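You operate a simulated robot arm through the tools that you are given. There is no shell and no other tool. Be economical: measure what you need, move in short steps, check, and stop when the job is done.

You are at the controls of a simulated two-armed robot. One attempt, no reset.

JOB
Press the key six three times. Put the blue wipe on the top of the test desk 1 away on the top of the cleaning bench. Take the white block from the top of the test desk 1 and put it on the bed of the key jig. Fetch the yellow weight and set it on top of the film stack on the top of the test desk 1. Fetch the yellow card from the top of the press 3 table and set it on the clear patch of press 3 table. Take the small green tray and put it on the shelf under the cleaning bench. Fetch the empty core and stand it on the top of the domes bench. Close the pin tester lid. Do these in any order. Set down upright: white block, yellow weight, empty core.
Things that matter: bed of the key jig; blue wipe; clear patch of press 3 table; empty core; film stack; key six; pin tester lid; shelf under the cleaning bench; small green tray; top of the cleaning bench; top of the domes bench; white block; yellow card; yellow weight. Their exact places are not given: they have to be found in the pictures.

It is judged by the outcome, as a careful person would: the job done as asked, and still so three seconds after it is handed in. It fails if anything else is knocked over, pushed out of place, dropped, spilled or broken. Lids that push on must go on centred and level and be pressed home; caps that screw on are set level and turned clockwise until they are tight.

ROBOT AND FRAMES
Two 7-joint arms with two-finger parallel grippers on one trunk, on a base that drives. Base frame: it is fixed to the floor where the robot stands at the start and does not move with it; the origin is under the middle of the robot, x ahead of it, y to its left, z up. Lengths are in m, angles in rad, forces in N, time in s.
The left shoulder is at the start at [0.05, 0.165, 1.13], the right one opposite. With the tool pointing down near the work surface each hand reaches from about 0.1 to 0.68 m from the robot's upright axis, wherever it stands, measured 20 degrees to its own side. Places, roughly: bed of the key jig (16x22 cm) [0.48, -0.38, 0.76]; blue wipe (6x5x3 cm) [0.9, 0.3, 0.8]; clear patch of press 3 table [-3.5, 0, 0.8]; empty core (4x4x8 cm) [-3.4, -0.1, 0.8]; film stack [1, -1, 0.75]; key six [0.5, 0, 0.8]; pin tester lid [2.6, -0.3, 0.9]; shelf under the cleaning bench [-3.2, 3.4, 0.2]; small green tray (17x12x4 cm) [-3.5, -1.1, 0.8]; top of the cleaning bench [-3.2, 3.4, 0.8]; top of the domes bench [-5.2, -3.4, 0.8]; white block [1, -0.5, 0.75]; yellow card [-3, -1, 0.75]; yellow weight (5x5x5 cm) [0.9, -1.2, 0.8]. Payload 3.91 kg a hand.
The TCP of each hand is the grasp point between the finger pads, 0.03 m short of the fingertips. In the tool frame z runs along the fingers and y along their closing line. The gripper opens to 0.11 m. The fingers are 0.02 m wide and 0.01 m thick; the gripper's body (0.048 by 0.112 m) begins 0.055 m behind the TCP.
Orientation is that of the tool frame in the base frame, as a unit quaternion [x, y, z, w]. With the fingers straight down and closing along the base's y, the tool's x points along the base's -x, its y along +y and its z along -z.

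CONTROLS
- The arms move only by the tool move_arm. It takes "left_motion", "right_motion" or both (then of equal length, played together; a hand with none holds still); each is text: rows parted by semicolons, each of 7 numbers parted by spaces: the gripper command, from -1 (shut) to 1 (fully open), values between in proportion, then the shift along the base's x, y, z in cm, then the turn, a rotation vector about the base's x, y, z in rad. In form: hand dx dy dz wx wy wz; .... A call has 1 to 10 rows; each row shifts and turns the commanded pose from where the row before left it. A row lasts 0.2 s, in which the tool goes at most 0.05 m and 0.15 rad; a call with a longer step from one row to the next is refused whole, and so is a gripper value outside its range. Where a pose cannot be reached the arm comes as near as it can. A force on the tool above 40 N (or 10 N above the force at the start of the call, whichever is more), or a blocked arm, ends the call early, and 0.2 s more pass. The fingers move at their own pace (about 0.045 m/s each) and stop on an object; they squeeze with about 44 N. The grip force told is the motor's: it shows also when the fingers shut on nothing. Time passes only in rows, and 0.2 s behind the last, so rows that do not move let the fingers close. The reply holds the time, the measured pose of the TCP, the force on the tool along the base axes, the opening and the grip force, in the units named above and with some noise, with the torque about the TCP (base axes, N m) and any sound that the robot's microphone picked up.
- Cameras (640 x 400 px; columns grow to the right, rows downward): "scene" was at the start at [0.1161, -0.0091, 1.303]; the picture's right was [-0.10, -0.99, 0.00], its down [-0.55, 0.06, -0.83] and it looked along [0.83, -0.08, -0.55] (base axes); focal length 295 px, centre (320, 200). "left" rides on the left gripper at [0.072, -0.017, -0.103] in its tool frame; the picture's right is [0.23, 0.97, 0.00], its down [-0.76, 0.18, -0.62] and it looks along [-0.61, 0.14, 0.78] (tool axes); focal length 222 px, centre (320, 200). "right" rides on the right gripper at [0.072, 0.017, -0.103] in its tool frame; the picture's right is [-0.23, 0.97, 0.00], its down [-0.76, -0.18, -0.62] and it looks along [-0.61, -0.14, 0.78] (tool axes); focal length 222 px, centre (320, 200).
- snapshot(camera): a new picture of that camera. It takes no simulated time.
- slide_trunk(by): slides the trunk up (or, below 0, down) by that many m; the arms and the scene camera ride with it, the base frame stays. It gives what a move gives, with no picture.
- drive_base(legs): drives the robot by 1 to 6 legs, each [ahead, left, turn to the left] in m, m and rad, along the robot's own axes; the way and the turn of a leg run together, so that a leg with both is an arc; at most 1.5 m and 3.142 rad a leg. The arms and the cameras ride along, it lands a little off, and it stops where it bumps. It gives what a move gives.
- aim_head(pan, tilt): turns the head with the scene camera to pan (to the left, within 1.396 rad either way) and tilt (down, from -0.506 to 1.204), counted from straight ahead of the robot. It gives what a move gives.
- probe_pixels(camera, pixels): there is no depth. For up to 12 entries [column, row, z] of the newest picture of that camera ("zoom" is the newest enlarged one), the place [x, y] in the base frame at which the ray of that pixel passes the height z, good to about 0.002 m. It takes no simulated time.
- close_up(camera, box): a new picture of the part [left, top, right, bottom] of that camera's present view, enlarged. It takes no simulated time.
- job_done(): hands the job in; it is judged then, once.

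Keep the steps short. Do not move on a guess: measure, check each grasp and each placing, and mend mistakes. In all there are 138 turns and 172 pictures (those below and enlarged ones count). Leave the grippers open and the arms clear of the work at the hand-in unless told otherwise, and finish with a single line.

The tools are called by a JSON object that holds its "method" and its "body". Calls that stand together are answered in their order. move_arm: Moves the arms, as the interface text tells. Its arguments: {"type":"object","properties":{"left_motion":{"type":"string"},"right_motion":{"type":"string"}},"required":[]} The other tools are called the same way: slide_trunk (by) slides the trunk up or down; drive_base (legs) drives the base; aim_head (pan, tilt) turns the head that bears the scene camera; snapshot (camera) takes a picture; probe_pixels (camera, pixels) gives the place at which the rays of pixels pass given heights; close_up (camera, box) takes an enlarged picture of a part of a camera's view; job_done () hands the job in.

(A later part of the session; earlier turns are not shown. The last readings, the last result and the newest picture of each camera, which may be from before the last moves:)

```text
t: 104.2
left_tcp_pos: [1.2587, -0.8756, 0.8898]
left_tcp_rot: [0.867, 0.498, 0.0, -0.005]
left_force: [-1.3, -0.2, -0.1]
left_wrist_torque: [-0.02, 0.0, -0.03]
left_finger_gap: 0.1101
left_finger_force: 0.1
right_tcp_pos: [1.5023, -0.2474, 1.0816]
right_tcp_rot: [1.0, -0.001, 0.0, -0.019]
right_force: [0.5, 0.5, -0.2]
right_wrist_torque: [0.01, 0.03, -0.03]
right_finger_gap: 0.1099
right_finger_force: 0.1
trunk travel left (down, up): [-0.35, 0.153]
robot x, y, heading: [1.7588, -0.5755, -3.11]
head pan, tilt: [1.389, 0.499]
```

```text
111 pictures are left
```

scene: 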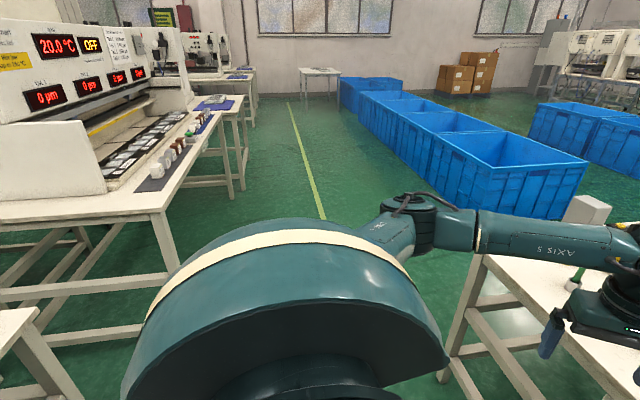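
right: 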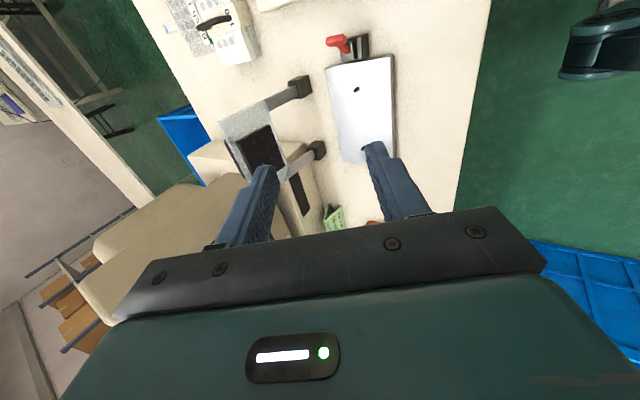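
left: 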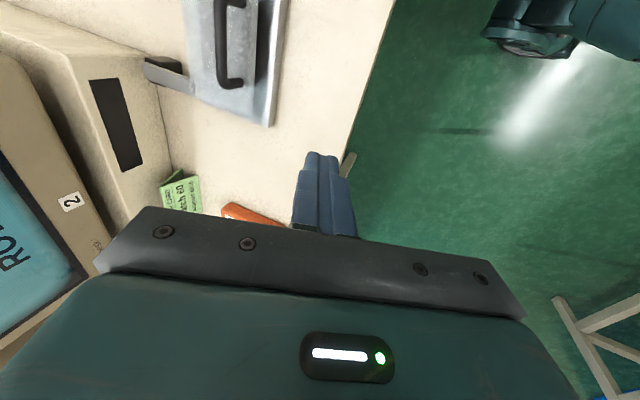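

The blue object (grey pad, blue body with a grip) is the wipe, and the white block stands beside it. Next I'll raise and straighten the left hand.

{"method": "move_arm", "body": {"left_motion": "1 1 0 4 0 0 -0.15; 1 1 0 4 0 0 -0.15; 1 1 0 4 0 0 -0.15; 1 1 0 4 0 0 -0.15; 1 1 -1 3 0 0 -0.15; 1 1 -1 0 0 0 -0.15; 1 1 -1 0 0 0 -0.12; 1 0 0 0 0 0 0"}}

{"method": "drive_base", "body": {"legs": [[0.2, 0.42, -0.031]]}}

{"method": "aim_head", "body": {"pan": 0.15, "tilt": 0.75}}

{"method": "snapshot", "body": {"camera": "scene"}}

```text
t: 106.0
left_tcp_pos: [1.3298, -0.9066, 1.0799]
left_tcp_rot: [1.0, 0.01, 0.002, -0.004]
left_force: [-0.7, 0.9, -0.2]
left_wrist_torque: [-0.03, 0.01, 0.02]
left_finger_gap: 0.11
left_finger_force: 0.0
right_tcp_pos: [1.5024, -0.2483, 1.0813]
right_tcp_rot: [1.0, -0.001, 0.0, -0.019]
right_force: [0.0, -0.2, 0.0]
right_wrist_torque: [0.02, -0.03, 0.02]
right_finger_gap: 0.1099
right_finger_force: 0.1
trunk travel left (down, up): [-0.35, 0.153]
robot x, y, heading: [1.7546, -0.5783, -3.111]
head pan, tilt: [1.389, 0.499]
```

```text
t: 108.8
left_tcp_pos: [1.1246, -1.3217, 1.08]
left_tcp_rot: [1.0, -0.003, 0.003, -0.005]
left_force: [0.1, 0.7, 0.2]
left_wrist_torque: [0.0, -0.01, 0.02]
left_finger_gap: 0.1098
left_finger_force: 0.1
right_tcp_pos: [1.3179, -0.668, 1.0809]
right_tcp_rot: [1.0, -0.016, -0.001, -0.019]
right_force: [-1.1, -0.3, -0.7]
right_wrist_torque: [-0.02, -0.01, 0.02]
right_finger_gap: 0.1099
right_finger_force: 0.0
trunk travel left (down, up): [-0.35, 0.153]
robot x, y, heading: [1.5623, -1.003, -3.146]
head pan, tilt: [1.389, 0.499]
```

```text
t: 110.2
left_tcp_pos: [1.1253, -1.3211, 1.0801]
left_tcp_rot: [1.0, -0.003, 0.003, -0.004]
left_force: [0.2, 0.5, 0.9]
left_wrist_torque: [0.0, 0.0, -0.01]
left_finger_gap: 0.1101
left_finger_force: 0.1
right_tcp_pos: [1.318, -0.6689, 1.0812]
right_tcp_rot: [1.0, -0.015, 0.0, -0.019]
right_force: [-0.4, 0.2, -1.0]
right_wrist_torque: [0.0, -0.04, 0.0]
right_finger_gap: 0.1098
right_finger_force: 0.0
trunk travel left (down, up): [-0.35, 0.153]
robot x, y, heading: [1.5608, -1.0014, -3.145]
head pan, tilt: [0.15, 0.75]
```

```text
110 pictures are left
```

scene: 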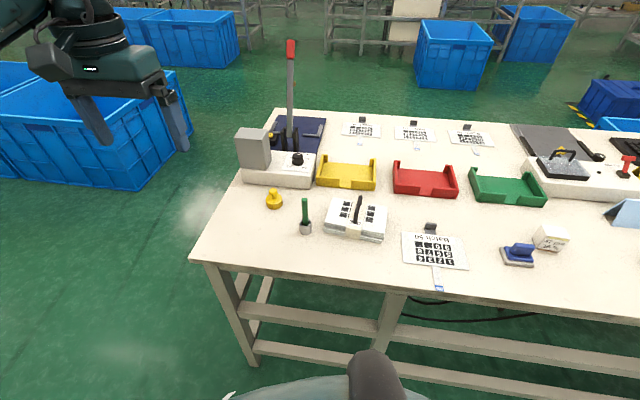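

{"method": "close_up", "body": {"camera": "scene", "box": [240, 170, 400, 270]}}

{"method": "probe_pixels", "body": {"camera": "scene", "pixels": [[274, 206, 0.75], [274, 192, 0.79], [330, 238, 0.74], [383, 243, 0.74], [355, 222, 0.78], [306, 233, 0.74], [517, 258, 0.75], [550, 244, 0.75]]}}

```text
4.00 times, centred on (320, 220) of scene
```

zoom: 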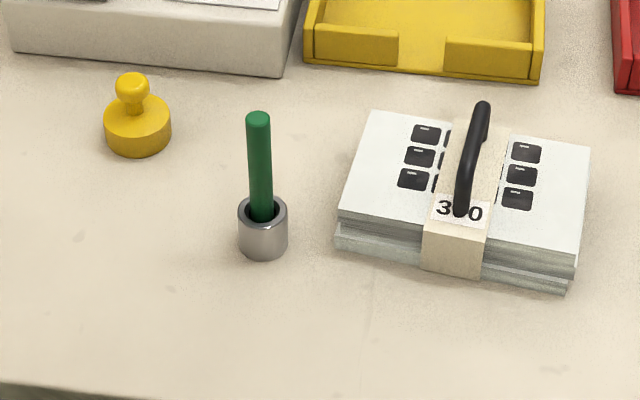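

```text
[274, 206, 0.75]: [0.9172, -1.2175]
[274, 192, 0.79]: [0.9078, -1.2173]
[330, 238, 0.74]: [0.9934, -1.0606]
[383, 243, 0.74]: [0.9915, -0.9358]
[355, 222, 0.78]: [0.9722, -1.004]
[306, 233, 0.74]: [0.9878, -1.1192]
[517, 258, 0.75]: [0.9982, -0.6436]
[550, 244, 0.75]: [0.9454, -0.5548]
```

The weight is at about (0.91,-1.2175), with the knob top near z 0.79. The stack spans y -1.065..-0.935, with a strap and handle in its middle. I'll drive 8 cm closer and bring the left hand above the weight.

{"method": "drive_base", "body": {"legs": [[0.08, 0, 0]]}}

{"method": "move_arm", "body": {"left_motion": "1 -3 2 0 0 0 0; 1 -3 2 0 0 0 0; 1 -3 2 -3 0 0 0; 1 -2.5 2 -3 0 0 0; 1 -2 2 -3 0 0 0; 1 0 0.4 -3 0 0 0; 1 0 0 0 0 0 0"}}

{"method": "snapshot", "body": {"camera": "left"}}

```text
t: 111.3
left_tcp_pos: [1.0454, -1.3214, 1.0815]
left_tcp_rot: [1.0, -0.003, 0.002, -0.004]
left_force: [0.0, -0.2, -0.5]
left_wrist_torque: [0.01, -0.01, -0.02]
left_finger_gap: 0.1098
left_finger_force: 0.1
right_tcp_pos: [1.2392, -0.6691, 1.0813]
right_tcp_rot: [1.0, -0.015, 0.0, -0.02]
right_force: [0.8, 0.4, -1.5]
right_wrist_torque: [0.01, -0.04, -0.02]
right_finger_gap: 0.11
right_finger_force: 0.1
trunk travel left (down, up): [-0.35, 0.153]
robot x, y, heading: [1.4813, -1.0022, 3.138]
head pan, tilt: [0.15, 0.75]
```

```text
t: 112.9
left_tcp_pos: [0.9097, -1.2157, 0.9604]
left_tcp_rot: [1.0, -0.003, 0.002, -0.004]
left_force: [-0.4, 0.3, -0.7]
left_wrist_torque: [-0.02, -0.04, 0.01]
left_finger_gap: 0.1099
left_finger_force: 0.0
right_tcp_pos: [1.239, -0.6688, 1.0818]
right_tcp_rot: [1.0, -0.015, -0.001, -0.019]
right_force: [0.7, 0.4, -0.6]
right_wrist_torque: [-0.01, 0.02, -0.01]
right_finger_gap: 0.1098
right_finger_force: 0.0
trunk travel left (down, up): [-0.35, 0.153]
robot x, y, heading: [1.4786, -1.005, 3.142]
head pan, tilt: [0.15, 0.75]
```

```text
108 pictures are left
```

left: 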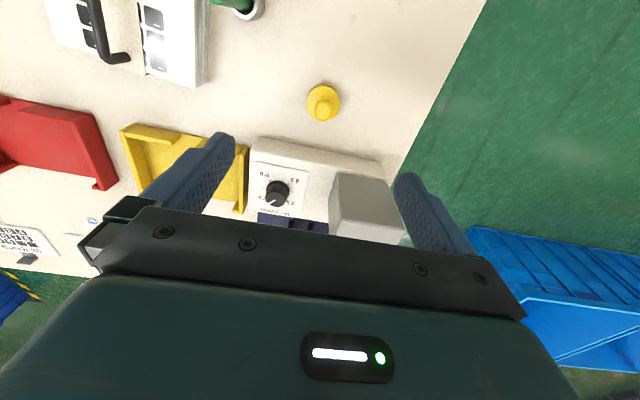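

{"method": "probe_pixels", "body": {"camera": "left", "pixels": [[323, 106, 0.785], [320, 110, 0.785], [323, 103, 0.76], [335, 174, 0.85], [387, 180, 0.85], [252, 138, 0.78], [380, 164, 0.78]]}}

{"method": "close_up", "body": {"camera": "left", "box": [270, 60, 370, 130]}}

```text
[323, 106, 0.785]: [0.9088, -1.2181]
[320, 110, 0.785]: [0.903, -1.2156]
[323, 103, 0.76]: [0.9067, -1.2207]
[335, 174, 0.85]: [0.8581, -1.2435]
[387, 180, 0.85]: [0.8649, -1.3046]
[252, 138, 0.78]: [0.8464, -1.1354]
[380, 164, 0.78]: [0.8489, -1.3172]
```

```text
5.71 times, centred on (320, 95) of left
```

zoom: 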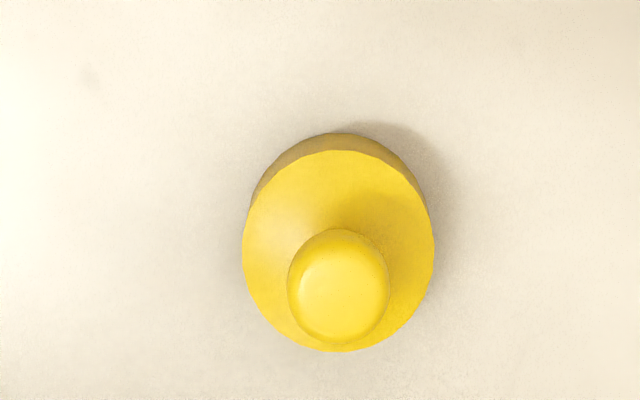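

Knob centre is at about (0.904,-1.219). I'll lower with a 5 cm gap to TCP z≈0.80, then grip.

{"method": "move_arm", "body": {"left_motion": "-0.1 -0.5 -0.4 -4 0 0 0; -0.1 0 0 -4 0 0 0; -0.1 0 0 -4 0 0 0; -0.1 0 0 -2.5 0 0 0; -0.1 0 0 -1.6 0 0 0; -0.1 0 0 0 0 0 0"}}

{"method": "snapshot", "body": {"camera": "left"}}

{"method": "close_up", "body": {"camera": "scene", "box": [200, 150, 360, 270]}}

```text
t: 114.3
left_tcp_pos: [0.906, -1.2217, 0.7999]
left_tcp_rot: [1.0, -0.002, 0.003, -0.004]
left_force: [-0.3, -0.4, 0.4]
left_wrist_torque: [-0.03, 0.02, 0.02]
left_finger_gap: 0.0494
left_finger_force: 0.0
right_tcp_pos: [1.2412, -0.6684, 1.0818]
right_tcp_rot: [1.0, -0.016, -0.001, -0.019]
right_force: [0.3, -0.3, 1.1]
right_wrist_torque: [0.0, 0.03, 0.01]
right_finger_gap: 0.1101
right_finger_force: 0.0
trunk travel left (down, up): [-0.35, 0.153]
robot x, y, heading: [1.4818, -1.001, 3.14]
head pan, tilt: [0.15, 0.75]
```

```text
106 pictures are left
```

left: 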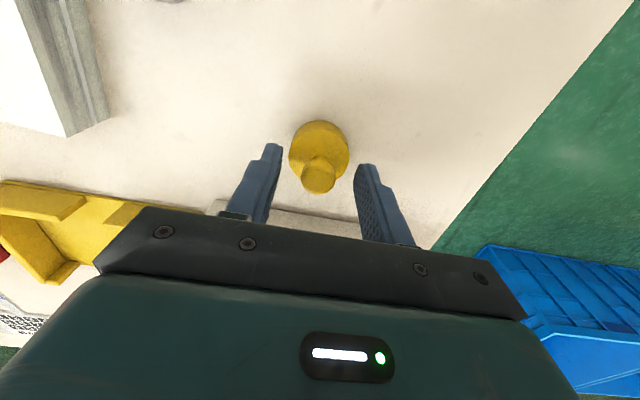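

```text
3.33 times, centred on (280, 210) of scene
```

zoom: 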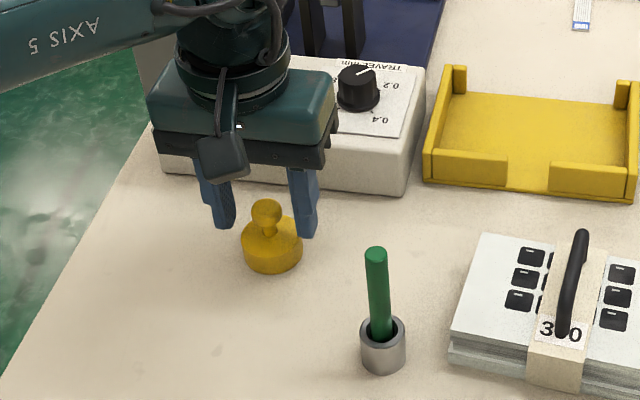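

The knob is between the fingers. Closing.

{"method": "move_arm", "body": {"left_motion": "-1 0 0 0 0 0 0; -1 0 0 0 0 0 0; -1 0 0 0 0 0 0; -1 0 0 0 0 0 0"}}

{"method": "snapshot", "body": {"camera": "left"}}

```text
t: 115.3
left_tcp_pos: [0.9044, -1.2203, 0.7999]
left_tcp_rot: [1.0, -0.003, 0.003, -0.004]
left_force: [0.1, 0.2, -0.2]
left_wrist_torque: [-0.04, -0.03, 0.0]
left_finger_gap: 0.0209
left_finger_force: 44.4
right_tcp_pos: [1.2401, -0.669, 1.0808]
right_tcp_rot: [1.0, -0.016, 0.0, -0.019]
right_force: [1.0, 0.0, -0.3]
right_wrist_torque: [0.0, 0.01, -0.01]
right_finger_gap: 0.1098
right_finger_force: 0.0
trunk travel left (down, up): [-0.35, 0.153]
robot x, y, heading: [1.4806, -1.0014, 3.142]
head pan, tilt: [0.15, 0.75]
```

```text
104 pictures are left
```

left: 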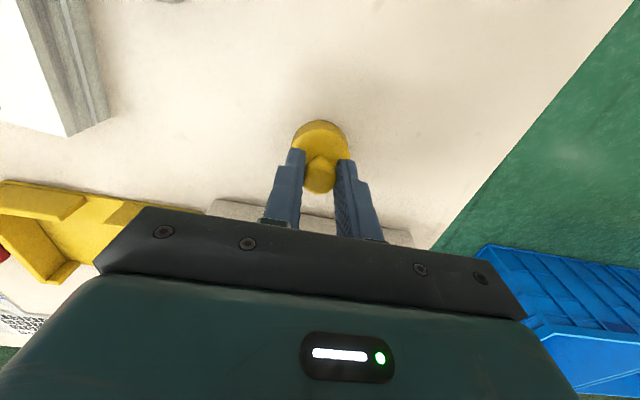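

Gripped (2.1 cm). I'll lift and move beside the stack, at height.

{"method": "move_arm", "body": {"left_motion": "-1 0 0 3 0 0 0; -1 0 0 4 0 0 0; -1 0 0 4 0 0 0; -1 0 0 4 0 0 0; -1 0 0 0 0 0 0"}}

{"method": "close_up", "body": {"camera": "scene", "box": [290, 190, 410, 290]}}

{"method": "snapshot", "body": {"camera": "left"}}

```text
t: 116.5
left_tcp_pos: [0.9068, -1.2197, 0.9498]
left_tcp_rot: [1.0, -0.003, 0.002, -0.005]
left_force: [-0.4, -0.2, -3.1]
left_wrist_torque: [0.03, -0.02, -0.03]
left_finger_gap: 0.0206
left_finger_force: 44.5
right_tcp_pos: [1.2391, -0.6682, 1.0806]
right_tcp_rot: [1.0, -0.016, 0.0, -0.02]
right_force: [0.0, 0.7, -0.1]
right_wrist_torque: [0.01, -0.01, 0.01]
right_finger_gap: 0.1099
right_finger_force: 0.2
trunk travel left (down, up): [-0.35, 0.153]
robot x, y, heading: [1.4809, -1.0028, -3.145]
head pan, tilt: [0.15, 0.75]
```

```text
4.00 times, centred on (350, 240) of scene
```

zoom: 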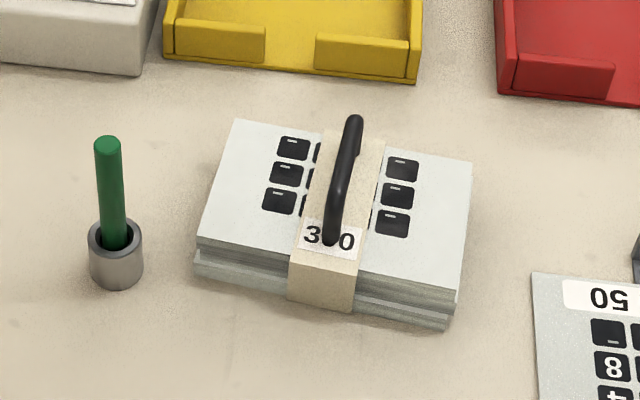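

```text
102 pictures are left
```

left: 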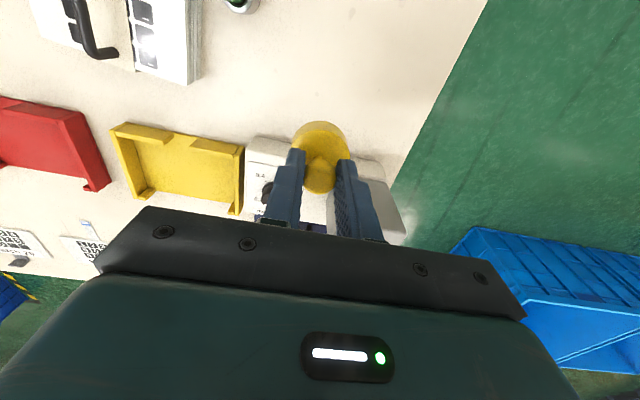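

{"method": "probe_pixels", "body": {"camera": "zoom", "pixels": [[235, 122, 0.77], [472, 162, 0.77], [457, 300, 0.77], [198, 240, 0.77], [196, 280, 0.74], [447, 325, 0.74], [322, 131, 0.77], [386, 142, 0.77], [358, 262, 0.77], [302, 245, 0.77]]}}

{"method": "probe_pixels", "body": {"camera": "zoom", "pixels": [[352, 120, 0.81], [332, 242, 0.78]]}}

```text
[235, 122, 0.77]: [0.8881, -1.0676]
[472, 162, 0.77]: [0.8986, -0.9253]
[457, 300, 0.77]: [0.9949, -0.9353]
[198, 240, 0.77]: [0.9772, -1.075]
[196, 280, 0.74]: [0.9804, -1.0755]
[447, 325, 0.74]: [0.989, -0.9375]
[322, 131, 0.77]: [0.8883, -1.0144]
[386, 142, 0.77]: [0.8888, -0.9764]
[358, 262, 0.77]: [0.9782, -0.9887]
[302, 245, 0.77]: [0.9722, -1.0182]
```

```text
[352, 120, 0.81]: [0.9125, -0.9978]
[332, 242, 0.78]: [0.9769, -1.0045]
```

Stack top z≈0.77, and the pen-side half is 5.5 cm wide (y -1.071..-1.016). I'll set the weight at (0.932,-1.043), coming down slowly.

{"method": "move_arm", "body": {"left_motion": "-1 0 4.5 0 0 0 0; -1 0 4.5 0 0 0 0; -1 0 4.5 0 0 0 0; -1 1 4.2 0 0 0 0; -1 1.5 0 -3 0 0 0; -1 0 0 -3 0 0 0; -1 0 0 -3 0 0 0; -1 0 0 0 0 0 0"}}

{"method": "close_up", "body": {"camera": "scene", "box": [270, 160, 430, 280]}}

{"method": "snapshot", "body": {"camera": "left"}}

```text
t: 118.3
left_tcp_pos: [0.93, -1.0439, 0.8605]
left_tcp_rot: [1.0, -0.003, 0.003, -0.004]
left_force: [0.0, -0.1, -2.6]
left_wrist_torque: [0.03, -0.02, 0.0]
left_finger_gap: 0.0205
left_finger_force: 43.3
right_tcp_pos: [1.2393, -0.6695, 1.0808]
right_tcp_rot: [1.0, -0.016, -0.001, -0.02]
right_force: [-0.2, -0.1, 0.3]
right_wrist_torque: [0.03, -0.01, 0.04]
right_finger_gap: 0.1102
right_finger_force: 0.1
trunk travel left (down, up): [-0.35, 0.153]
robot x, y, heading: [1.4798, -1.0053, 3.144]
head pan, tilt: [0.15, 0.75]
```

```text
3.33 times, centred on (350, 220) of scene
```

zoom: 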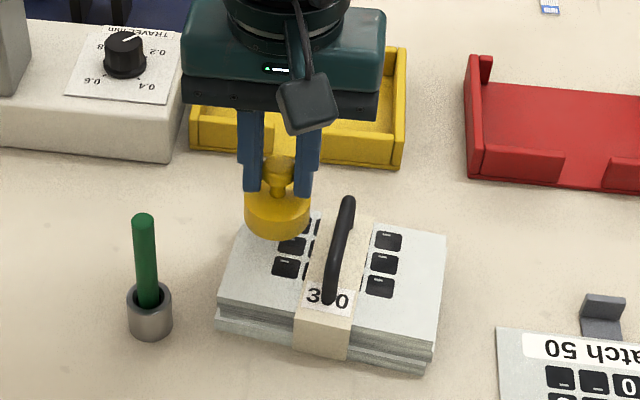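

```text
100 pictures are left
```

left: 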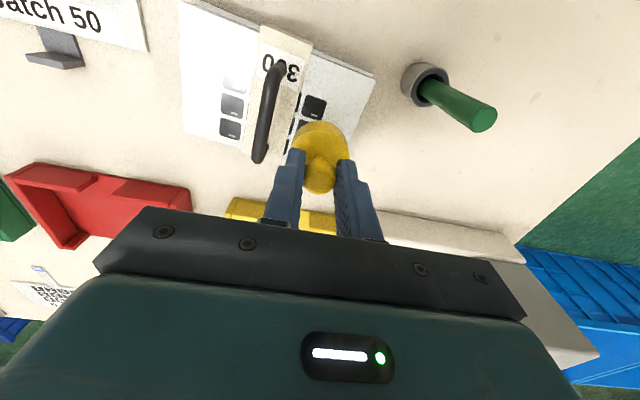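

{"method": "move_arm", "body": {"left_motion": "-1 0.3 0 -1.5 0 0 0; -1 0 0 -0.8 0 0 0; -1 0 0 -0.3 0 0 0; -1 0 0 -0.3 0 0 0; -1 0 0 0 0 0 0"}}

{"method": "close_up", "body": {"camera": "scene", "box": [290, 180, 410, 270]}}

```text
t: 119.5
left_tcp_pos: [0.9346, -1.0441, 0.8347]
left_tcp_rot: [1.0, -0.002, -0.001, -0.006]
left_force: [1.7, -3.4, 20.8]
left_wrist_torque: [-0.19, -0.07, 0.01]
left_finger_gap: 0.0208
left_finger_force: 44.1
right_tcp_pos: [1.2409, -0.6682, 1.0817]
right_tcp_rot: [1.0, -0.016, -0.002, -0.019]
right_force: [0.5, -0.4, -0.5]
right_wrist_torque: [0.02, -0.02, -0.01]
right_finger_gap: 0.1099
right_finger_force: 0.2
trunk travel left (down, up): [-0.35, 0.153]
robot x, y, heading: [1.4808, -1.0024, -3.141]
head pan, tilt: [0.15, 0.75]
```

```text
4.44 times, centred on (350, 225) of scene
```

zoom: 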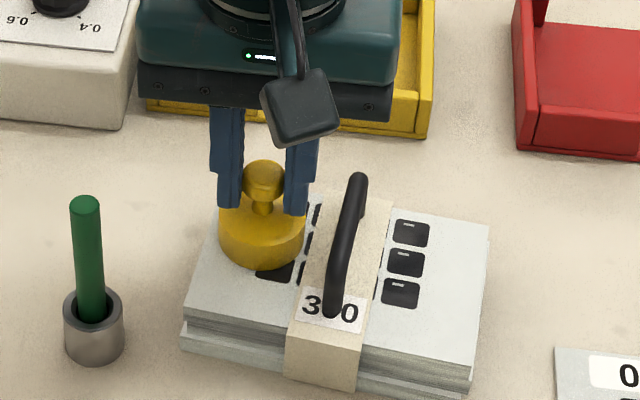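

It's resting on the stack (20 N). I'll ease off 2.5 mm, open the fingers slightly so they clear the handle, and lift.

{"method": "move_arm", "body": {"left_motion": "-1 0 0 0.25 0 0 0; -0.42 0 0 0 0 0 0; -0.42 0 0 0 0 0 0; -0.42 0 0 1 0 0 0; -0.42 0 0 2.5 0 0 0; -0.42 0 0 4 0 0 0; 0 0 0 4 0 0 0; 0 3 0 2 0 0 0"}}

{"method": "close_up", "body": {"camera": "scene", "box": [290, 180, 410, 270]}}

```text
t: 121.3
left_tcp_pos: [0.9646, -1.0427, 0.9683]
left_tcp_rot: [1.0, -0.002, 0.002, -0.004]
left_force: [-0.2, 0.4, 0.5]
left_wrist_torque: [0.02, 0.03, 0.0]
left_finger_gap: 0.0553
left_finger_force: 0.0
right_tcp_pos: [1.2405, -0.668, 1.0808]
right_tcp_rot: [1.0, -0.016, -0.001, -0.019]
right_force: [-0.1, 0.7, -0.8]
right_wrist_torque: [-0.02, -0.02, -0.01]
right_finger_gap: 0.1098
right_finger_force: 0.1
trunk travel left (down, up): [-0.35, 0.153]
robot x, y, heading: [1.4811, -1.0006, 3.136]
head pan, tilt: [0.15, 0.75]
```

```text
4.44 times, centred on (350, 225) of scene
```

zoom: 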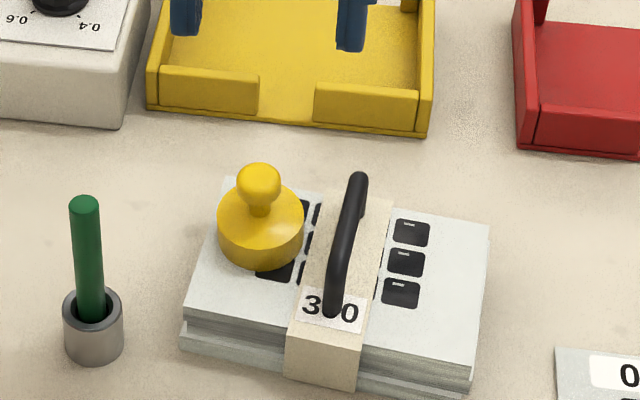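

The weight stands on the stack. Next I'll retract the left hand and slide the base toward the wipe and block.

{"method": "move_arm", "body": {"left_motion": "1 4 -1 2 0 0 0; 1 4 -1 2 0 0 0; 1 4 -2 2 0 0 0; 1 3 -2 2 0 0 0; 1 0 -2 0 0 0 0"}}

{"method": "drive_base", "body": {"legs": [[0, -0.4, 0]]}}

{"method": "aim_head", "body": {"pan": 0, "tilt": 0.85}}

{"method": "snapshot", "body": {"camera": "scene"}}

```text
t: 122.5
left_tcp_pos: [1.1153, -1.1239, 1.0479]
left_tcp_rot: [1.0, -0.003, 0.002, -0.005]
left_force: [-0.1, 0.4, -0.3]
left_wrist_torque: [0.0, 0.0, 0.0]
left_finger_gap: 0.1099
left_finger_force: 0.1
right_tcp_pos: [1.2379, -0.6675, 1.0826]
right_tcp_rot: [1.0, -0.015, 0.0, -0.018]
right_force: [0.0, -0.3, 0.6]
right_wrist_torque: [0.01, 0.0, 0.02]
right_finger_gap: 0.1102
right_finger_force: 0.0
trunk travel left (down, up): [-0.35, 0.153]
robot x, y, heading: [1.4817, -1.0014, 3.147]
head pan, tilt: [0.15, 0.75]
```

```text
t: 124.9
left_tcp_pos: [1.1141, -0.7315, 1.0492]
left_tcp_rot: [1.0, -0.002, 0.003, -0.004]
left_force: [0.0, -0.2, 0.6]
left_wrist_torque: [-0.02, 0.0, 0.01]
left_finger_gap: 0.1097
left_finger_force: 0.0
right_tcp_pos: [1.2393, -0.2774, 1.0821]
right_tcp_rot: [1.0, -0.015, -0.001, -0.019]
right_force: [0.7, 0.8, -0.3]
right_wrist_torque: [0.01, -0.01, -0.02]
right_finger_gap: 0.1099
right_finger_force: 0.1
trunk travel left (down, up): [-0.35, 0.153]
robot x, y, heading: [1.4774, -0.6114, -3.143]
head pan, tilt: [0.15, 0.75]
```

```text
t: 125.6
left_tcp_pos: [1.1144, -0.732, 1.0481]
left_tcp_rot: [1.0, -0.003, 0.003, -0.004]
left_force: [0.0, 0.2, 0.7]
left_wrist_torque: [0.01, -0.01, 0.01]
left_finger_gap: 0.1101
left_finger_force: 0.2
right_tcp_pos: [1.2382, -0.2762, 1.0818]
right_tcp_rot: [1.0, -0.015, 0.0, -0.02]
right_force: [-0.9, 0.3, 0.1]
right_wrist_torque: [-0.01, 0.01, 0.0]
right_finger_gap: 0.1099
right_finger_force: 0.1
trunk travel left (down, up): [-0.35, 0.153]
robot x, y, heading: [1.4816, -0.6077, -3.141]
head pan, tilt: [0.0, 0.85]
```

```text
97 pictures are left
```

scene: 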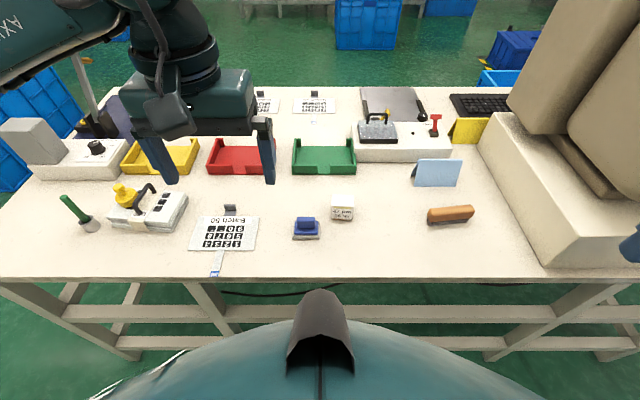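

{"method": "close_up", "body": {"camera": "scene", "box": [275, 180, 375, 250]}}

{"method": "snapshot", "body": {"camera": "left"}}

{"method": "probe_pixels", "body": {"camera": "scene", "pixels": [[306, 218, 0.79], [293, 238, 0.745], [319, 238, 0.745], [343, 195, 0.785], [333, 222, 0.745], [353, 222, 0.745]]}}

```text
5.71 times, centred on (325, 215) of scene
```

zoom: 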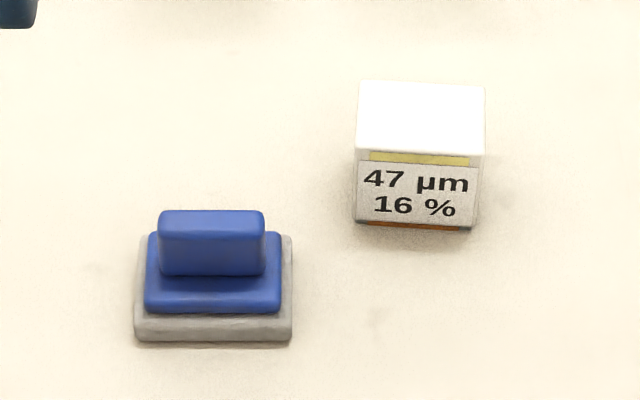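

```text
95 pictures are left
```

left: 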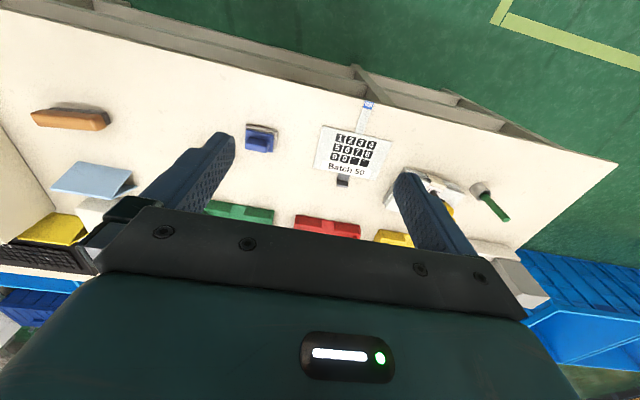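

```text
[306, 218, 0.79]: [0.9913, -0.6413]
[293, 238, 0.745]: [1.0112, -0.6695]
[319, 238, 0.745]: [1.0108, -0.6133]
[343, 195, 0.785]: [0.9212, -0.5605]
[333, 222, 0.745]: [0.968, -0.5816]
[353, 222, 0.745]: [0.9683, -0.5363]
```

Wipe centre is at about (0.987,-0.641). I'll bring the left hand above it to z 0.86 and check.

{"method": "move_arm", "body": {"left_motion": "1 -2.54 1.81 -3.5 0 0 0; 1 -2.54 1.81 -3.5 0 0 0; 1 -2.54 1.81 -3.5 0 0 0; 1 -2.54 1.81 -3.5 0 0 0; 1 -2.54 1.81 -3.5 0 0 0; 1 0 0 -1 0 0 0; 1 0 0 0 0 0 0"}}

{"method": "snapshot", "body": {"camera": "left"}}

{"method": "close_up", "body": {"camera": "scene", "box": [245, 150, 405, 270]}}

```text
t: 127.2
left_tcp_pos: [0.9877, -0.6405, 0.862]
left_tcp_rot: [1.0, -0.002, 0.002, -0.004]
left_force: [0.2, 0.1, -0.5]
left_wrist_torque: [0.01, -0.03, 0.02]
left_finger_gap: 0.1098
left_finger_force: 0.0
right_tcp_pos: [1.2387, -0.2758, 1.0817]
right_tcp_rot: [1.0, -0.016, 0.0, -0.02]
right_force: [0.1, 0.2, -0.2]
right_wrist_torque: [-0.02, 0.03, 0.01]
right_finger_gap: 0.1101
right_finger_force: 0.0
trunk travel left (down, up): [-0.35, 0.153]
robot x, y, heading: [1.4823, -0.608, -3.14]
head pan, tilt: [0.0, 0.85]
```

```text
94 pictures are left
```

left: 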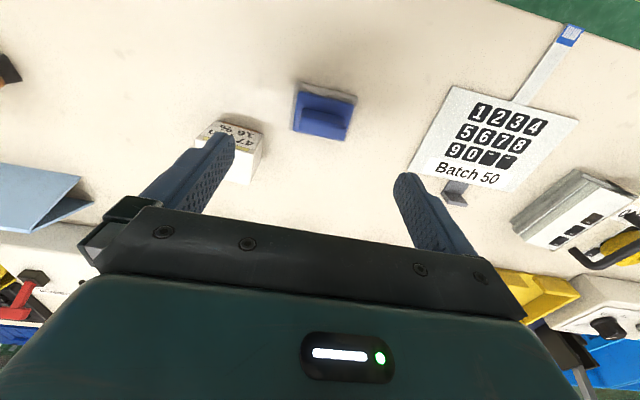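

```text
3.33 times, centred on (325, 210) of scene
```

zoom: 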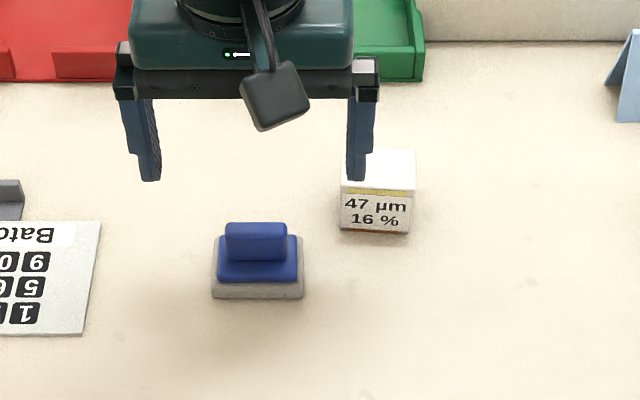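

{"method": "probe_pixels", "body": {"camera": "left", "pixels": [[324, 122, 0.78], [324, 122, 0.79], [293, 130, 0.755], [347, 140, 0.755], [301, 84, 0.755], [356, 95, 0.755]]}}

{"method": "move_arm", "body": {"left_motion": "0.45 0 0 0 0 0 0; 0.45 0 0 0 0 0 0; 0.45 0 0 -3 0 0 0; 0.45 0 0 -2.5 0 0 0; 0.45 0 0 0 0 0 0"}}

{"method": "snapshot", "body": {"camera": "left"}}

```text
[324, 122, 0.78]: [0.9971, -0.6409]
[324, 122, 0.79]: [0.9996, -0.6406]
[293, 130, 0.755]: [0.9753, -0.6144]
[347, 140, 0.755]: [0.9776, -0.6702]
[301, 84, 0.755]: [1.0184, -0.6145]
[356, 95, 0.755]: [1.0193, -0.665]
```

```text
t: 128.4
left_tcp_pos: [0.9876, -0.6411, 0.8083]
left_tcp_rot: [1.0, -0.003, 0.002, -0.004]
left_force: [0.7, -0.3, 0.2]
left_wrist_torque: [-0.02, -0.02, 0.0]
left_finger_gap: 0.0798
left_finger_force: 0.0
right_tcp_pos: [1.2394, -0.2769, 1.0813]
right_tcp_rot: [1.0, -0.015, -0.001, -0.019]
right_force: [0.3, 0.5, -0.2]
right_wrist_torque: [0.05, -0.01, -0.02]
right_finger_gap: 0.1098
right_finger_force: 0.0
trunk travel left (down, up): [-0.35, 0.153]
robot x, y, heading: [1.4805, -0.6124, -3.143]
head pan, tilt: [0.0, 0.85]
```

```text
92 pictures are left
```

left: 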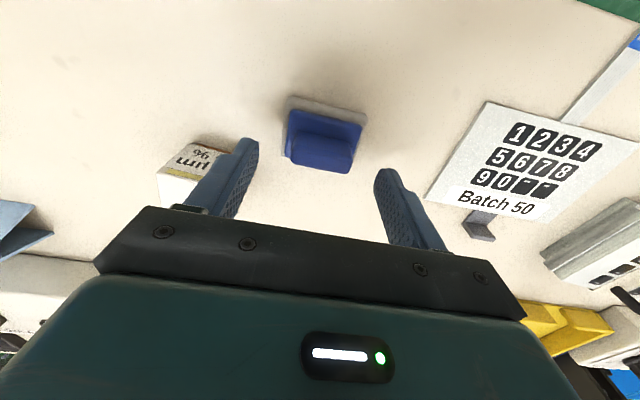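

The wipe's centre reads x≈0.996. I'll shift 0.9 cm, lower to z≈0.778 and close.

{"method": "move_arm", "body": {"left_motion": "0.45 0.9 0 0 0 0 0; 0.45 0 0 -1.5 0 0 0; 0.45 0 0 -1.5 0 0 0; -1 0 0 0 0 0 0; -1 0 0 0 0 0 0; -1 0 0 0 0 0 0; -1 0 0 0 0 0 0"}}

{"method": "snapshot", "body": {"camera": "left"}}

{"method": "close_up", "body": {"camera": "scene", "box": [245, 150, 405, 270]}}

```text
t: 130.0
left_tcp_pos: [0.9949, -0.6416, 0.7779]
left_tcp_rot: [1.0, -0.003, 0.003, -0.004]
left_force: [-1.6, 0.4, -0.1]
left_wrist_torque: [0.03, 0.02, 0.0]
left_finger_gap: 0.0586
left_finger_force: 43.5
right_tcp_pos: [1.2398, -0.2772, 1.0809]
right_tcp_rot: [1.0, -0.015, -0.001, -0.019]
right_force: [-0.2, -0.2, 0.5]
right_wrist_torque: [0.01, 0.0, 0.02]
right_finger_gap: 0.1098
right_finger_force: 0.1
trunk travel left (down, up): [-0.35, 0.153]
robot x, y, heading: [1.4809, -0.611, -3.142]
head pan, tilt: [0.0, 0.85]
```

```text
91 pictures are left
```

left: 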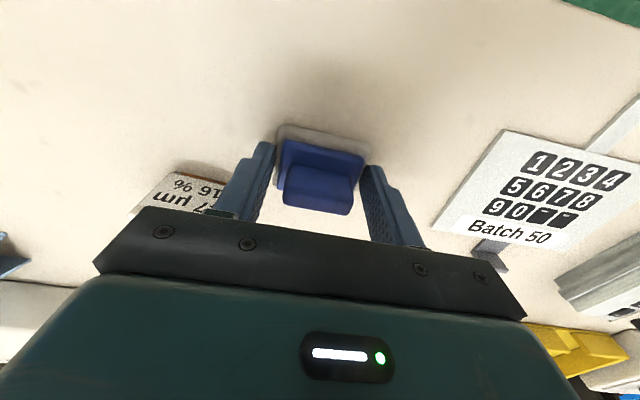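

```text
3.33 times, centred on (325, 210) of scene
```

zoom: 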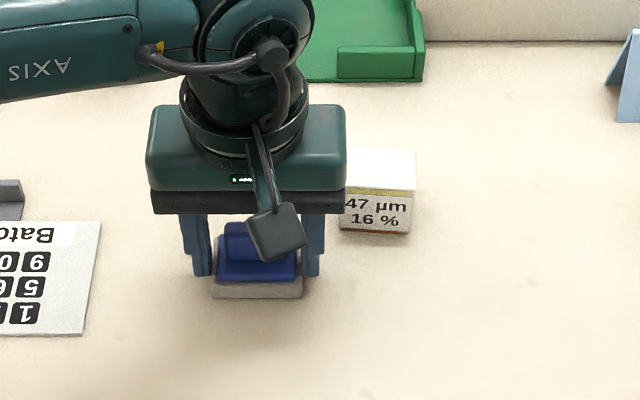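

Gripped at 5.9 cm. I'll lift and pull back toward me.

{"method": "move_arm", "body": {"left_motion": "-1 0 0 1 0 0 0; -1 0 0 4 0 0 0; -1 0 0 4.5 0 0 0; -1 0 0 4.5 0 0 0; -1 2 -2 4 0 0 0; -1 3 -3 2 0 0 0; -1 3 -3 2 0 0 0; -1 3 -3 2 0 0 0", "right_motion": "1 0 0 0 0 0 0; 1 0 0 0 0 0 0; 1 0 0 0 0 0 0; 1 0 0 0 0 0 0; 1 0 0 0 0 0 0; 1 0 0 0 0 0 0; 1 0 0 0 0 0 0; 1 0 0 0 0 0 0"}}

{"method": "snapshot", "body": {"camera": "left"}}

{"method": "close_up", "body": {"camera": "scene", "box": [275, 180, 375, 250]}}

```text
t: 131.8
left_tcp_pos: [1.1067, -0.7514, 1.0177]
left_tcp_rot: [1.0, -0.003, 0.003, -0.004]
left_force: [-0.3, 0.3, -0.3]
left_wrist_torque: [0.01, 0.0, 0.01]
left_finger_gap: 0.0589
left_finger_force: 44.3
right_tcp_pos: [1.2395, -0.2778, 1.0808]
right_tcp_rot: [1.0, -0.015, 0.0, -0.019]
right_force: [0.5, -0.5, 0.3]
right_wrist_torque: [0.01, -0.01, -0.01]
right_finger_gap: 0.1101
right_finger_force: 0.0
trunk travel left (down, up): [-0.35, 0.153]
robot x, y, heading: [1.4822, -0.6118, -3.139]
head pan, tilt: [0.0, 0.85]
```

```text
89 pictures are left
```

left: 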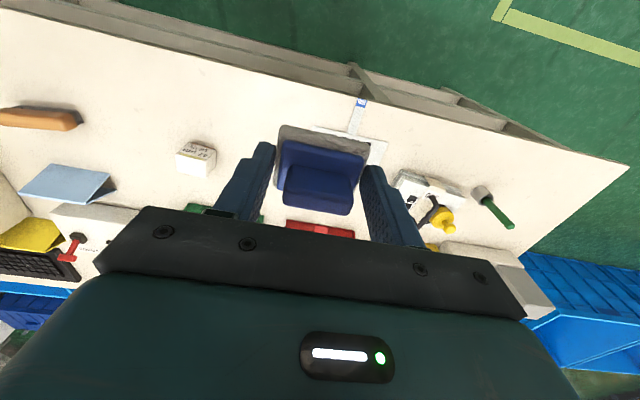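

```text
5.71 times, centred on (325, 215) of scene
```

zoom: 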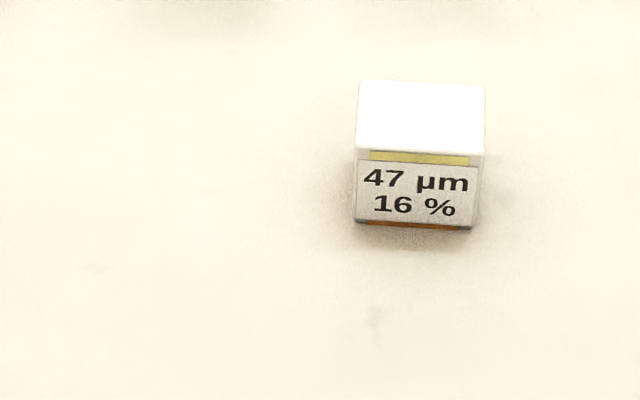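

Wipe held. Block centre is at about (0.945,-0.559), 4.5 cm wide. I'll bring the right hand over it.

{"method": "move_arm", "body": {"right_motion": "1 -2.95 -2.81 -2 -0.038 0 0.03; 1 -2.95 -2.81 -2 0 0 0; 1 -2.95 -2.81 -2 0 0 0; 1 -2.95 -2.81 -2 0 0 0; 1 -2.95 -2.81 -2 0 0 0; 1 -2.95 -2.81 -2 0 0 0; 1 -2.95 -2.81 -2 0 0 0; 1 -2.95 -2.81 -2 0 0 0; 1 -2.95 -2.81 -2 0 0 0; 1 -2.95 -2.81 -2 0 0 0", "left_motion": "-1 0 0 0 0 0 0; -1 0 0 0 0 0 0; -1 0 0 0 0 0 0; -1 0 0 0 0 0 0; -1 0 0 0 0 0 0; -1 0 0 0 0 0 0; -1 0 0 0 0 0 0; -1 0 0 0 0 0 0; -1 0 0 0 0 0 0; -1 0 0 0 0 0 0"}}

{"method": "snapshot", "body": {"camera": "right"}}

```text
t: 134.0
left_tcp_pos: [1.1057, -0.752, 1.0171]
left_tcp_rot: [1.0, -0.003, 0.002, -0.006]
left_force: [0.3, -0.8, 0.0]
left_wrist_torque: [-0.01, -0.01, 0.02]
left_finger_gap: 0.0586
left_finger_force: 44.6
right_tcp_pos: [0.9445, -0.5581, 0.881]
right_tcp_rot: [1.0, 0.0, -0.001, 0.0]
right_force: [-0.2, -0.3, 0.0]
right_wrist_torque: [0.02, -0.03, 0.0]
right_finger_gap: 0.1098
right_finger_force: 0.1
trunk travel left (down, up): [-0.35, 0.153]
robot x, y, heading: [1.4823, -0.6106, -3.14]
head pan, tilt: [0.0, 0.85]
```

```text
87 pictures are left
```

right: 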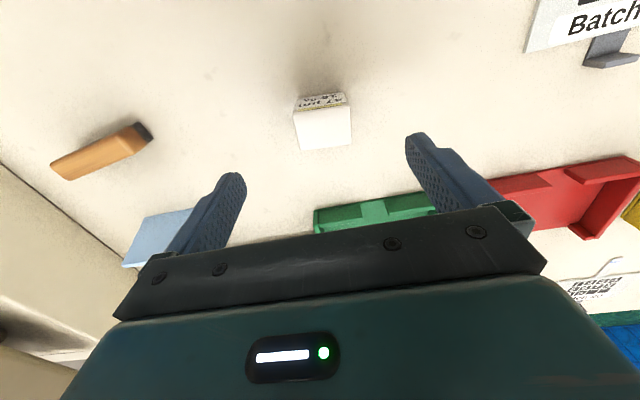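

{"method": "probe_pixels", "body": {"camera": "right", "pixels": [[294, 112, 0.785], [347, 104, 0.785], [297, 149, 0.785], [352, 143, 0.785], [296, 98, 0.745], [345, 92, 0.745]]}}

{"method": "close_up", "body": {"camera": "right", "box": [270, 70, 380, 170]}}

```text
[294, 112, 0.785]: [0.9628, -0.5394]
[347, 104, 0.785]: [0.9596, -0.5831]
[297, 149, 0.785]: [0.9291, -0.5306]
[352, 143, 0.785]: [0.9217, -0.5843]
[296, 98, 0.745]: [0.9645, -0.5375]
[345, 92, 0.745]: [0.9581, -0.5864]
```

```text
4.00 times, centred on (325, 120) of right
```

zoom: 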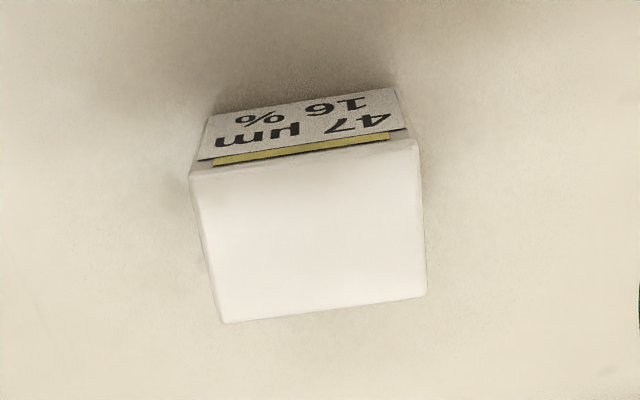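

Block centre (0.943,-0.5595). I'll lower to z≈0.773 and grip.

{"method": "move_arm", "body": {"right_motion": "1 -0.1 -0.1 -3.5 0 0 0; 1 0 0 -3 0 0 0; 1 0 0 -2.5 0 0 0; 1 0 0 -1.8 0 0 0; -1 0 0 0 0 0 0; -1 0 0 0 0 0 0; -1 0 0 0 0 0 0; -1 0 0 0 0 0 0; -1 0 0 0 0 0 0", "left_motion": "-1 0 0 0 0 0 0; -1 0 0 0 0 0 0; -1 0 0 0 0 0 0; -1 0 0 0 0 0 0; -1 0 0 0 0 0 0; -1 0 0 0 0 0 0; -1 0 0 0 0 0 0; -1 0 0 0 0 0 0; -1 0 0 0 0 0 0"}}

{"method": "snapshot", "body": {"camera": "right"}}

```text
t: 136.0
left_tcp_pos: [1.1061, -0.7511, 1.0186]
left_tcp_rot: [1.0, -0.003, 0.002, -0.005]
left_force: [0.6, 0.5, -1.2]
left_wrist_torque: [-0.03, 0.03, 0.01]
left_finger_gap: 0.0586
left_finger_force: 44.1
right_tcp_pos: [0.9445, -0.5578, 0.7726]
right_tcp_rot: [1.0, 0.0, 0.0, 0.0]
right_force: [0.2, -1.0, 0.3]
right_wrist_torque: [-0.07, -0.01, 0.01]
right_finger_gap: 0.0497
right_finger_force: 43.7
trunk travel left (down, up): [-0.35, 0.153]
robot x, y, heading: [1.4825, -0.6062, -3.144]
head pan, tilt: [0.0, 0.85]
```

```text
85 pictures are left
```

right: 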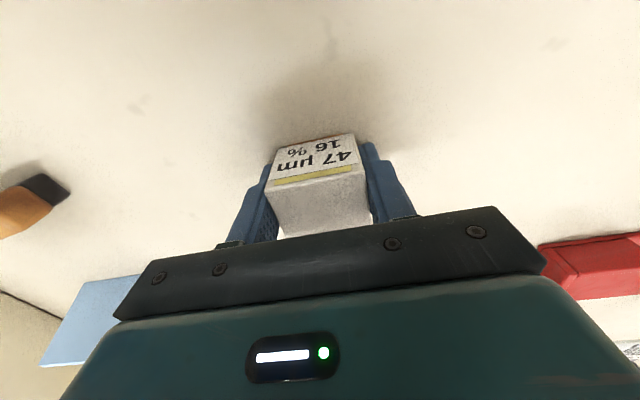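

Gripped at 5 cm. I'll lift, then draw both hands back.

{"method": "move_arm", "body": {"right_motion": "-1 0 0 1 0 0 0; -1 0 0 4 0 0 0; -1 0 0 4.5 0 0 0; -1 0 0 4.5 0 0 0; -1 0 1 4.5 0 0 0; -1 3 2 3 0 0 0; -1 3 2 2 0 0 0; -1 3 2 0 0 0 0; -1 3 2 0 0 0 0; -1 2 2 0 0 0 0", "left_motion": "-1 0 0 0 0 0 0; -1 0 0 0 0 0 0; -1 0 0 0 0 0 0; -1 0 0 0 0 0 0; -1 0 0 0 0 0 0; -1 2 -2 0 0 0 0; -1 2 -2 0 0 0 0; -1 2 -2 0 0 0 0; -1 2 -2 0 0 0 0; -1 2 -2 0 0 0 0"}}

{"method": "aim_head", "body": {"pan": 0, "tilt": 0.5}}

{"method": "snapshot", "body": {"camera": "scene"}}

```text
t: 138.2
left_tcp_pos: [1.206, -0.8532, 1.0193]
left_tcp_rot: [1.0, -0.002, 0.002, -0.004]
left_force: [-0.4, 0.4, -0.3]
left_wrist_torque: [-0.02, 0.04, 0.01]
left_finger_gap: 0.0591
left_finger_force: 44.6
right_tcp_pos: [1.0834, -0.4492, 1.0098]
right_tcp_rot: [1.0, -0.001, -0.001, 0.0]
right_force: [-0.1, 0.6, -1.9]
right_wrist_torque: [0.0, 0.01, -0.02]
right_finger_gap: 0.0496
right_finger_force: 44.3
trunk travel left (down, up): [-0.35, 0.153]
robot x, y, heading: [1.4831, -0.61, -3.139]
head pan, tilt: [0.0, 0.85]
```

```text
t: 139.1
left_tcp_pos: [1.2058, -0.8519, 1.0197]
left_tcp_rot: [1.0, -0.003, 0.003, -0.005]
left_force: [0.0, 0.2, -0.5]
left_wrist_torque: [0.0, 0.01, -0.03]
left_finger_gap: 0.0588
left_finger_force: 43.8
right_tcp_pos: [1.0825, -0.4499, 1.0094]
right_tcp_rot: [1.0, 0.0, -0.001, 0.0]
right_force: [-0.9, 0.2, -2.1]
right_wrist_torque: [0.01, -0.01, 0.03]
right_finger_gap: 0.0496
right_finger_force: 44.5
trunk travel left (down, up): [-0.35, 0.153]
robot x, y, heading: [1.482, -0.6134, -3.143]
head pan, tilt: [0.0, 0.499]
```

```text
84 pictures are left
```

scene: 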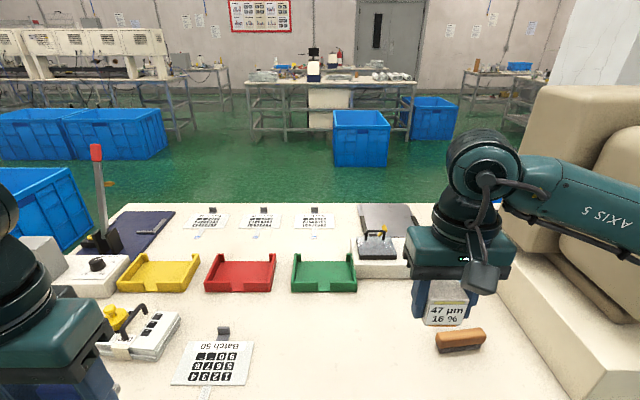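

Both held. I'll back off and turn to face -y, so I can look at desk 2 on my left.

{"method": "drive_base", "body": {"legs": [[-0.3, 0, 0], [0, 0, 1.571]]}}

{"method": "aim_head", "body": {"pan": 1.39, "tilt": 0.6}}

{"method": "snapshot", "body": {"camera": "scene"}}

```text
t: 145.0
left_tcp_pos: [2.0256, -0.8846, 1.0187]
left_tcp_rot: [0.705, 0.709, -0.002, -0.004]
left_force: [0.2, -0.8, -0.7]
left_wrist_torque: [0.01, -0.03, -0.02]
left_finger_gap: 0.059
left_finger_force: 44.2
right_tcp_pos: [1.6228, -1.0114, 1.0082]
right_tcp_rot: [0.704, 0.71, 0.0, 0.0]
right_force: [-0.3, -0.7, -1.9]
right_wrist_torque: [0.01, -0.01, 0.01]
right_finger_gap: 0.0493
right_finger_force: 43.9
trunk travel left (down, up): [-0.35, 0.153]
robot x, y, heading: [1.7796, -0.61, -1.566]
head pan, tilt: [0.0, 0.499]
```

```text
t: 146.5
left_tcp_pos: [2.0263, -0.8824, 1.0182]
left_tcp_rot: [0.705, 0.709, -0.001, -0.005]
left_force: [0.7, -0.1, -0.7]
left_wrist_torque: [0.03, -0.02, 0.01]
left_finger_gap: 0.0589
left_finger_force: 44.2
right_tcp_pos: [1.6228, -1.0115, 1.0087]
right_tcp_rot: [0.704, 0.71, -0.001, 0.0]
right_force: [1.1, -0.1, -1.2]
right_wrist_torque: [-0.06, 0.01, 0.0]
right_finger_gap: 0.0495
right_finger_force: 44.4
trunk travel left (down, up): [-0.35, 0.153]
robot x, y, heading: [1.7825, -0.6113, -1.558]
head pan, tilt: [1.389, 0.6]
```

```text
83 pictures are left
```

scene: 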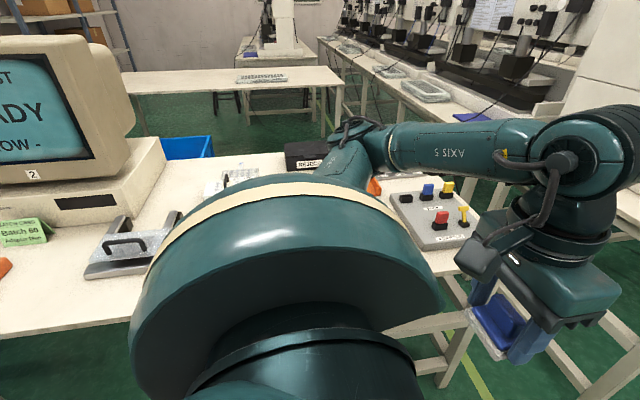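

{"method": "close_up", "body": {"camera": "scene", "box": [60, 180, 220, 300]}}

{"method": "drive_base", "body": {"legs": [[1.29, 0, 0], [0, 0, -1.571], [1.2, 0, 0], [0.75, 0, 0]]}}

```text
3.33 times, centred on (140, 240) of scene
```

zoom: 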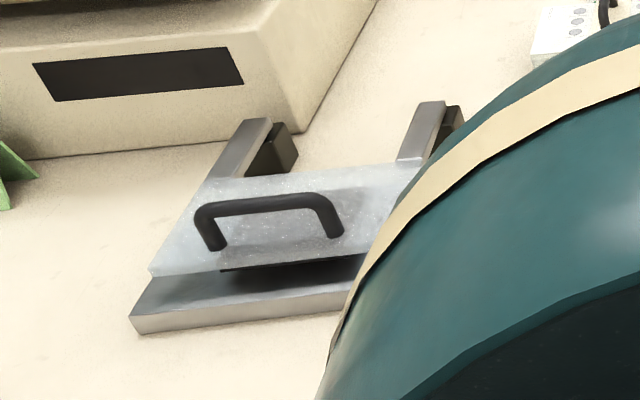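

```text
t: 166.2
left_tcp_pos: [-0.4476, -2.1232, 1.0182]
left_tcp_rot: [1.0, -0.007, 0.003, -0.004]
left_force: [-0.7, -0.1, -0.7]
left_wrist_torque: [0.02, -0.04, 0.0]
left_finger_gap: 0.0589
left_finger_force: 43.5
right_tcp_pos: [-0.5663, -1.7201, 1.0095]
right_tcp_rot: [1.0, -0.003, 0.0, 0.0]
right_force: [0.0, -0.5, -1.9]
right_wrist_torque: [0.02, 0.01, 0.0]
right_finger_gap: 0.0496
right_finger_force: 43.7
trunk travel left (down, up): [-0.35, 0.153]
robot x, y, heading: [-0.1683, -1.8839, 3.132]
head pan, tilt: [1.389, 0.6]
```

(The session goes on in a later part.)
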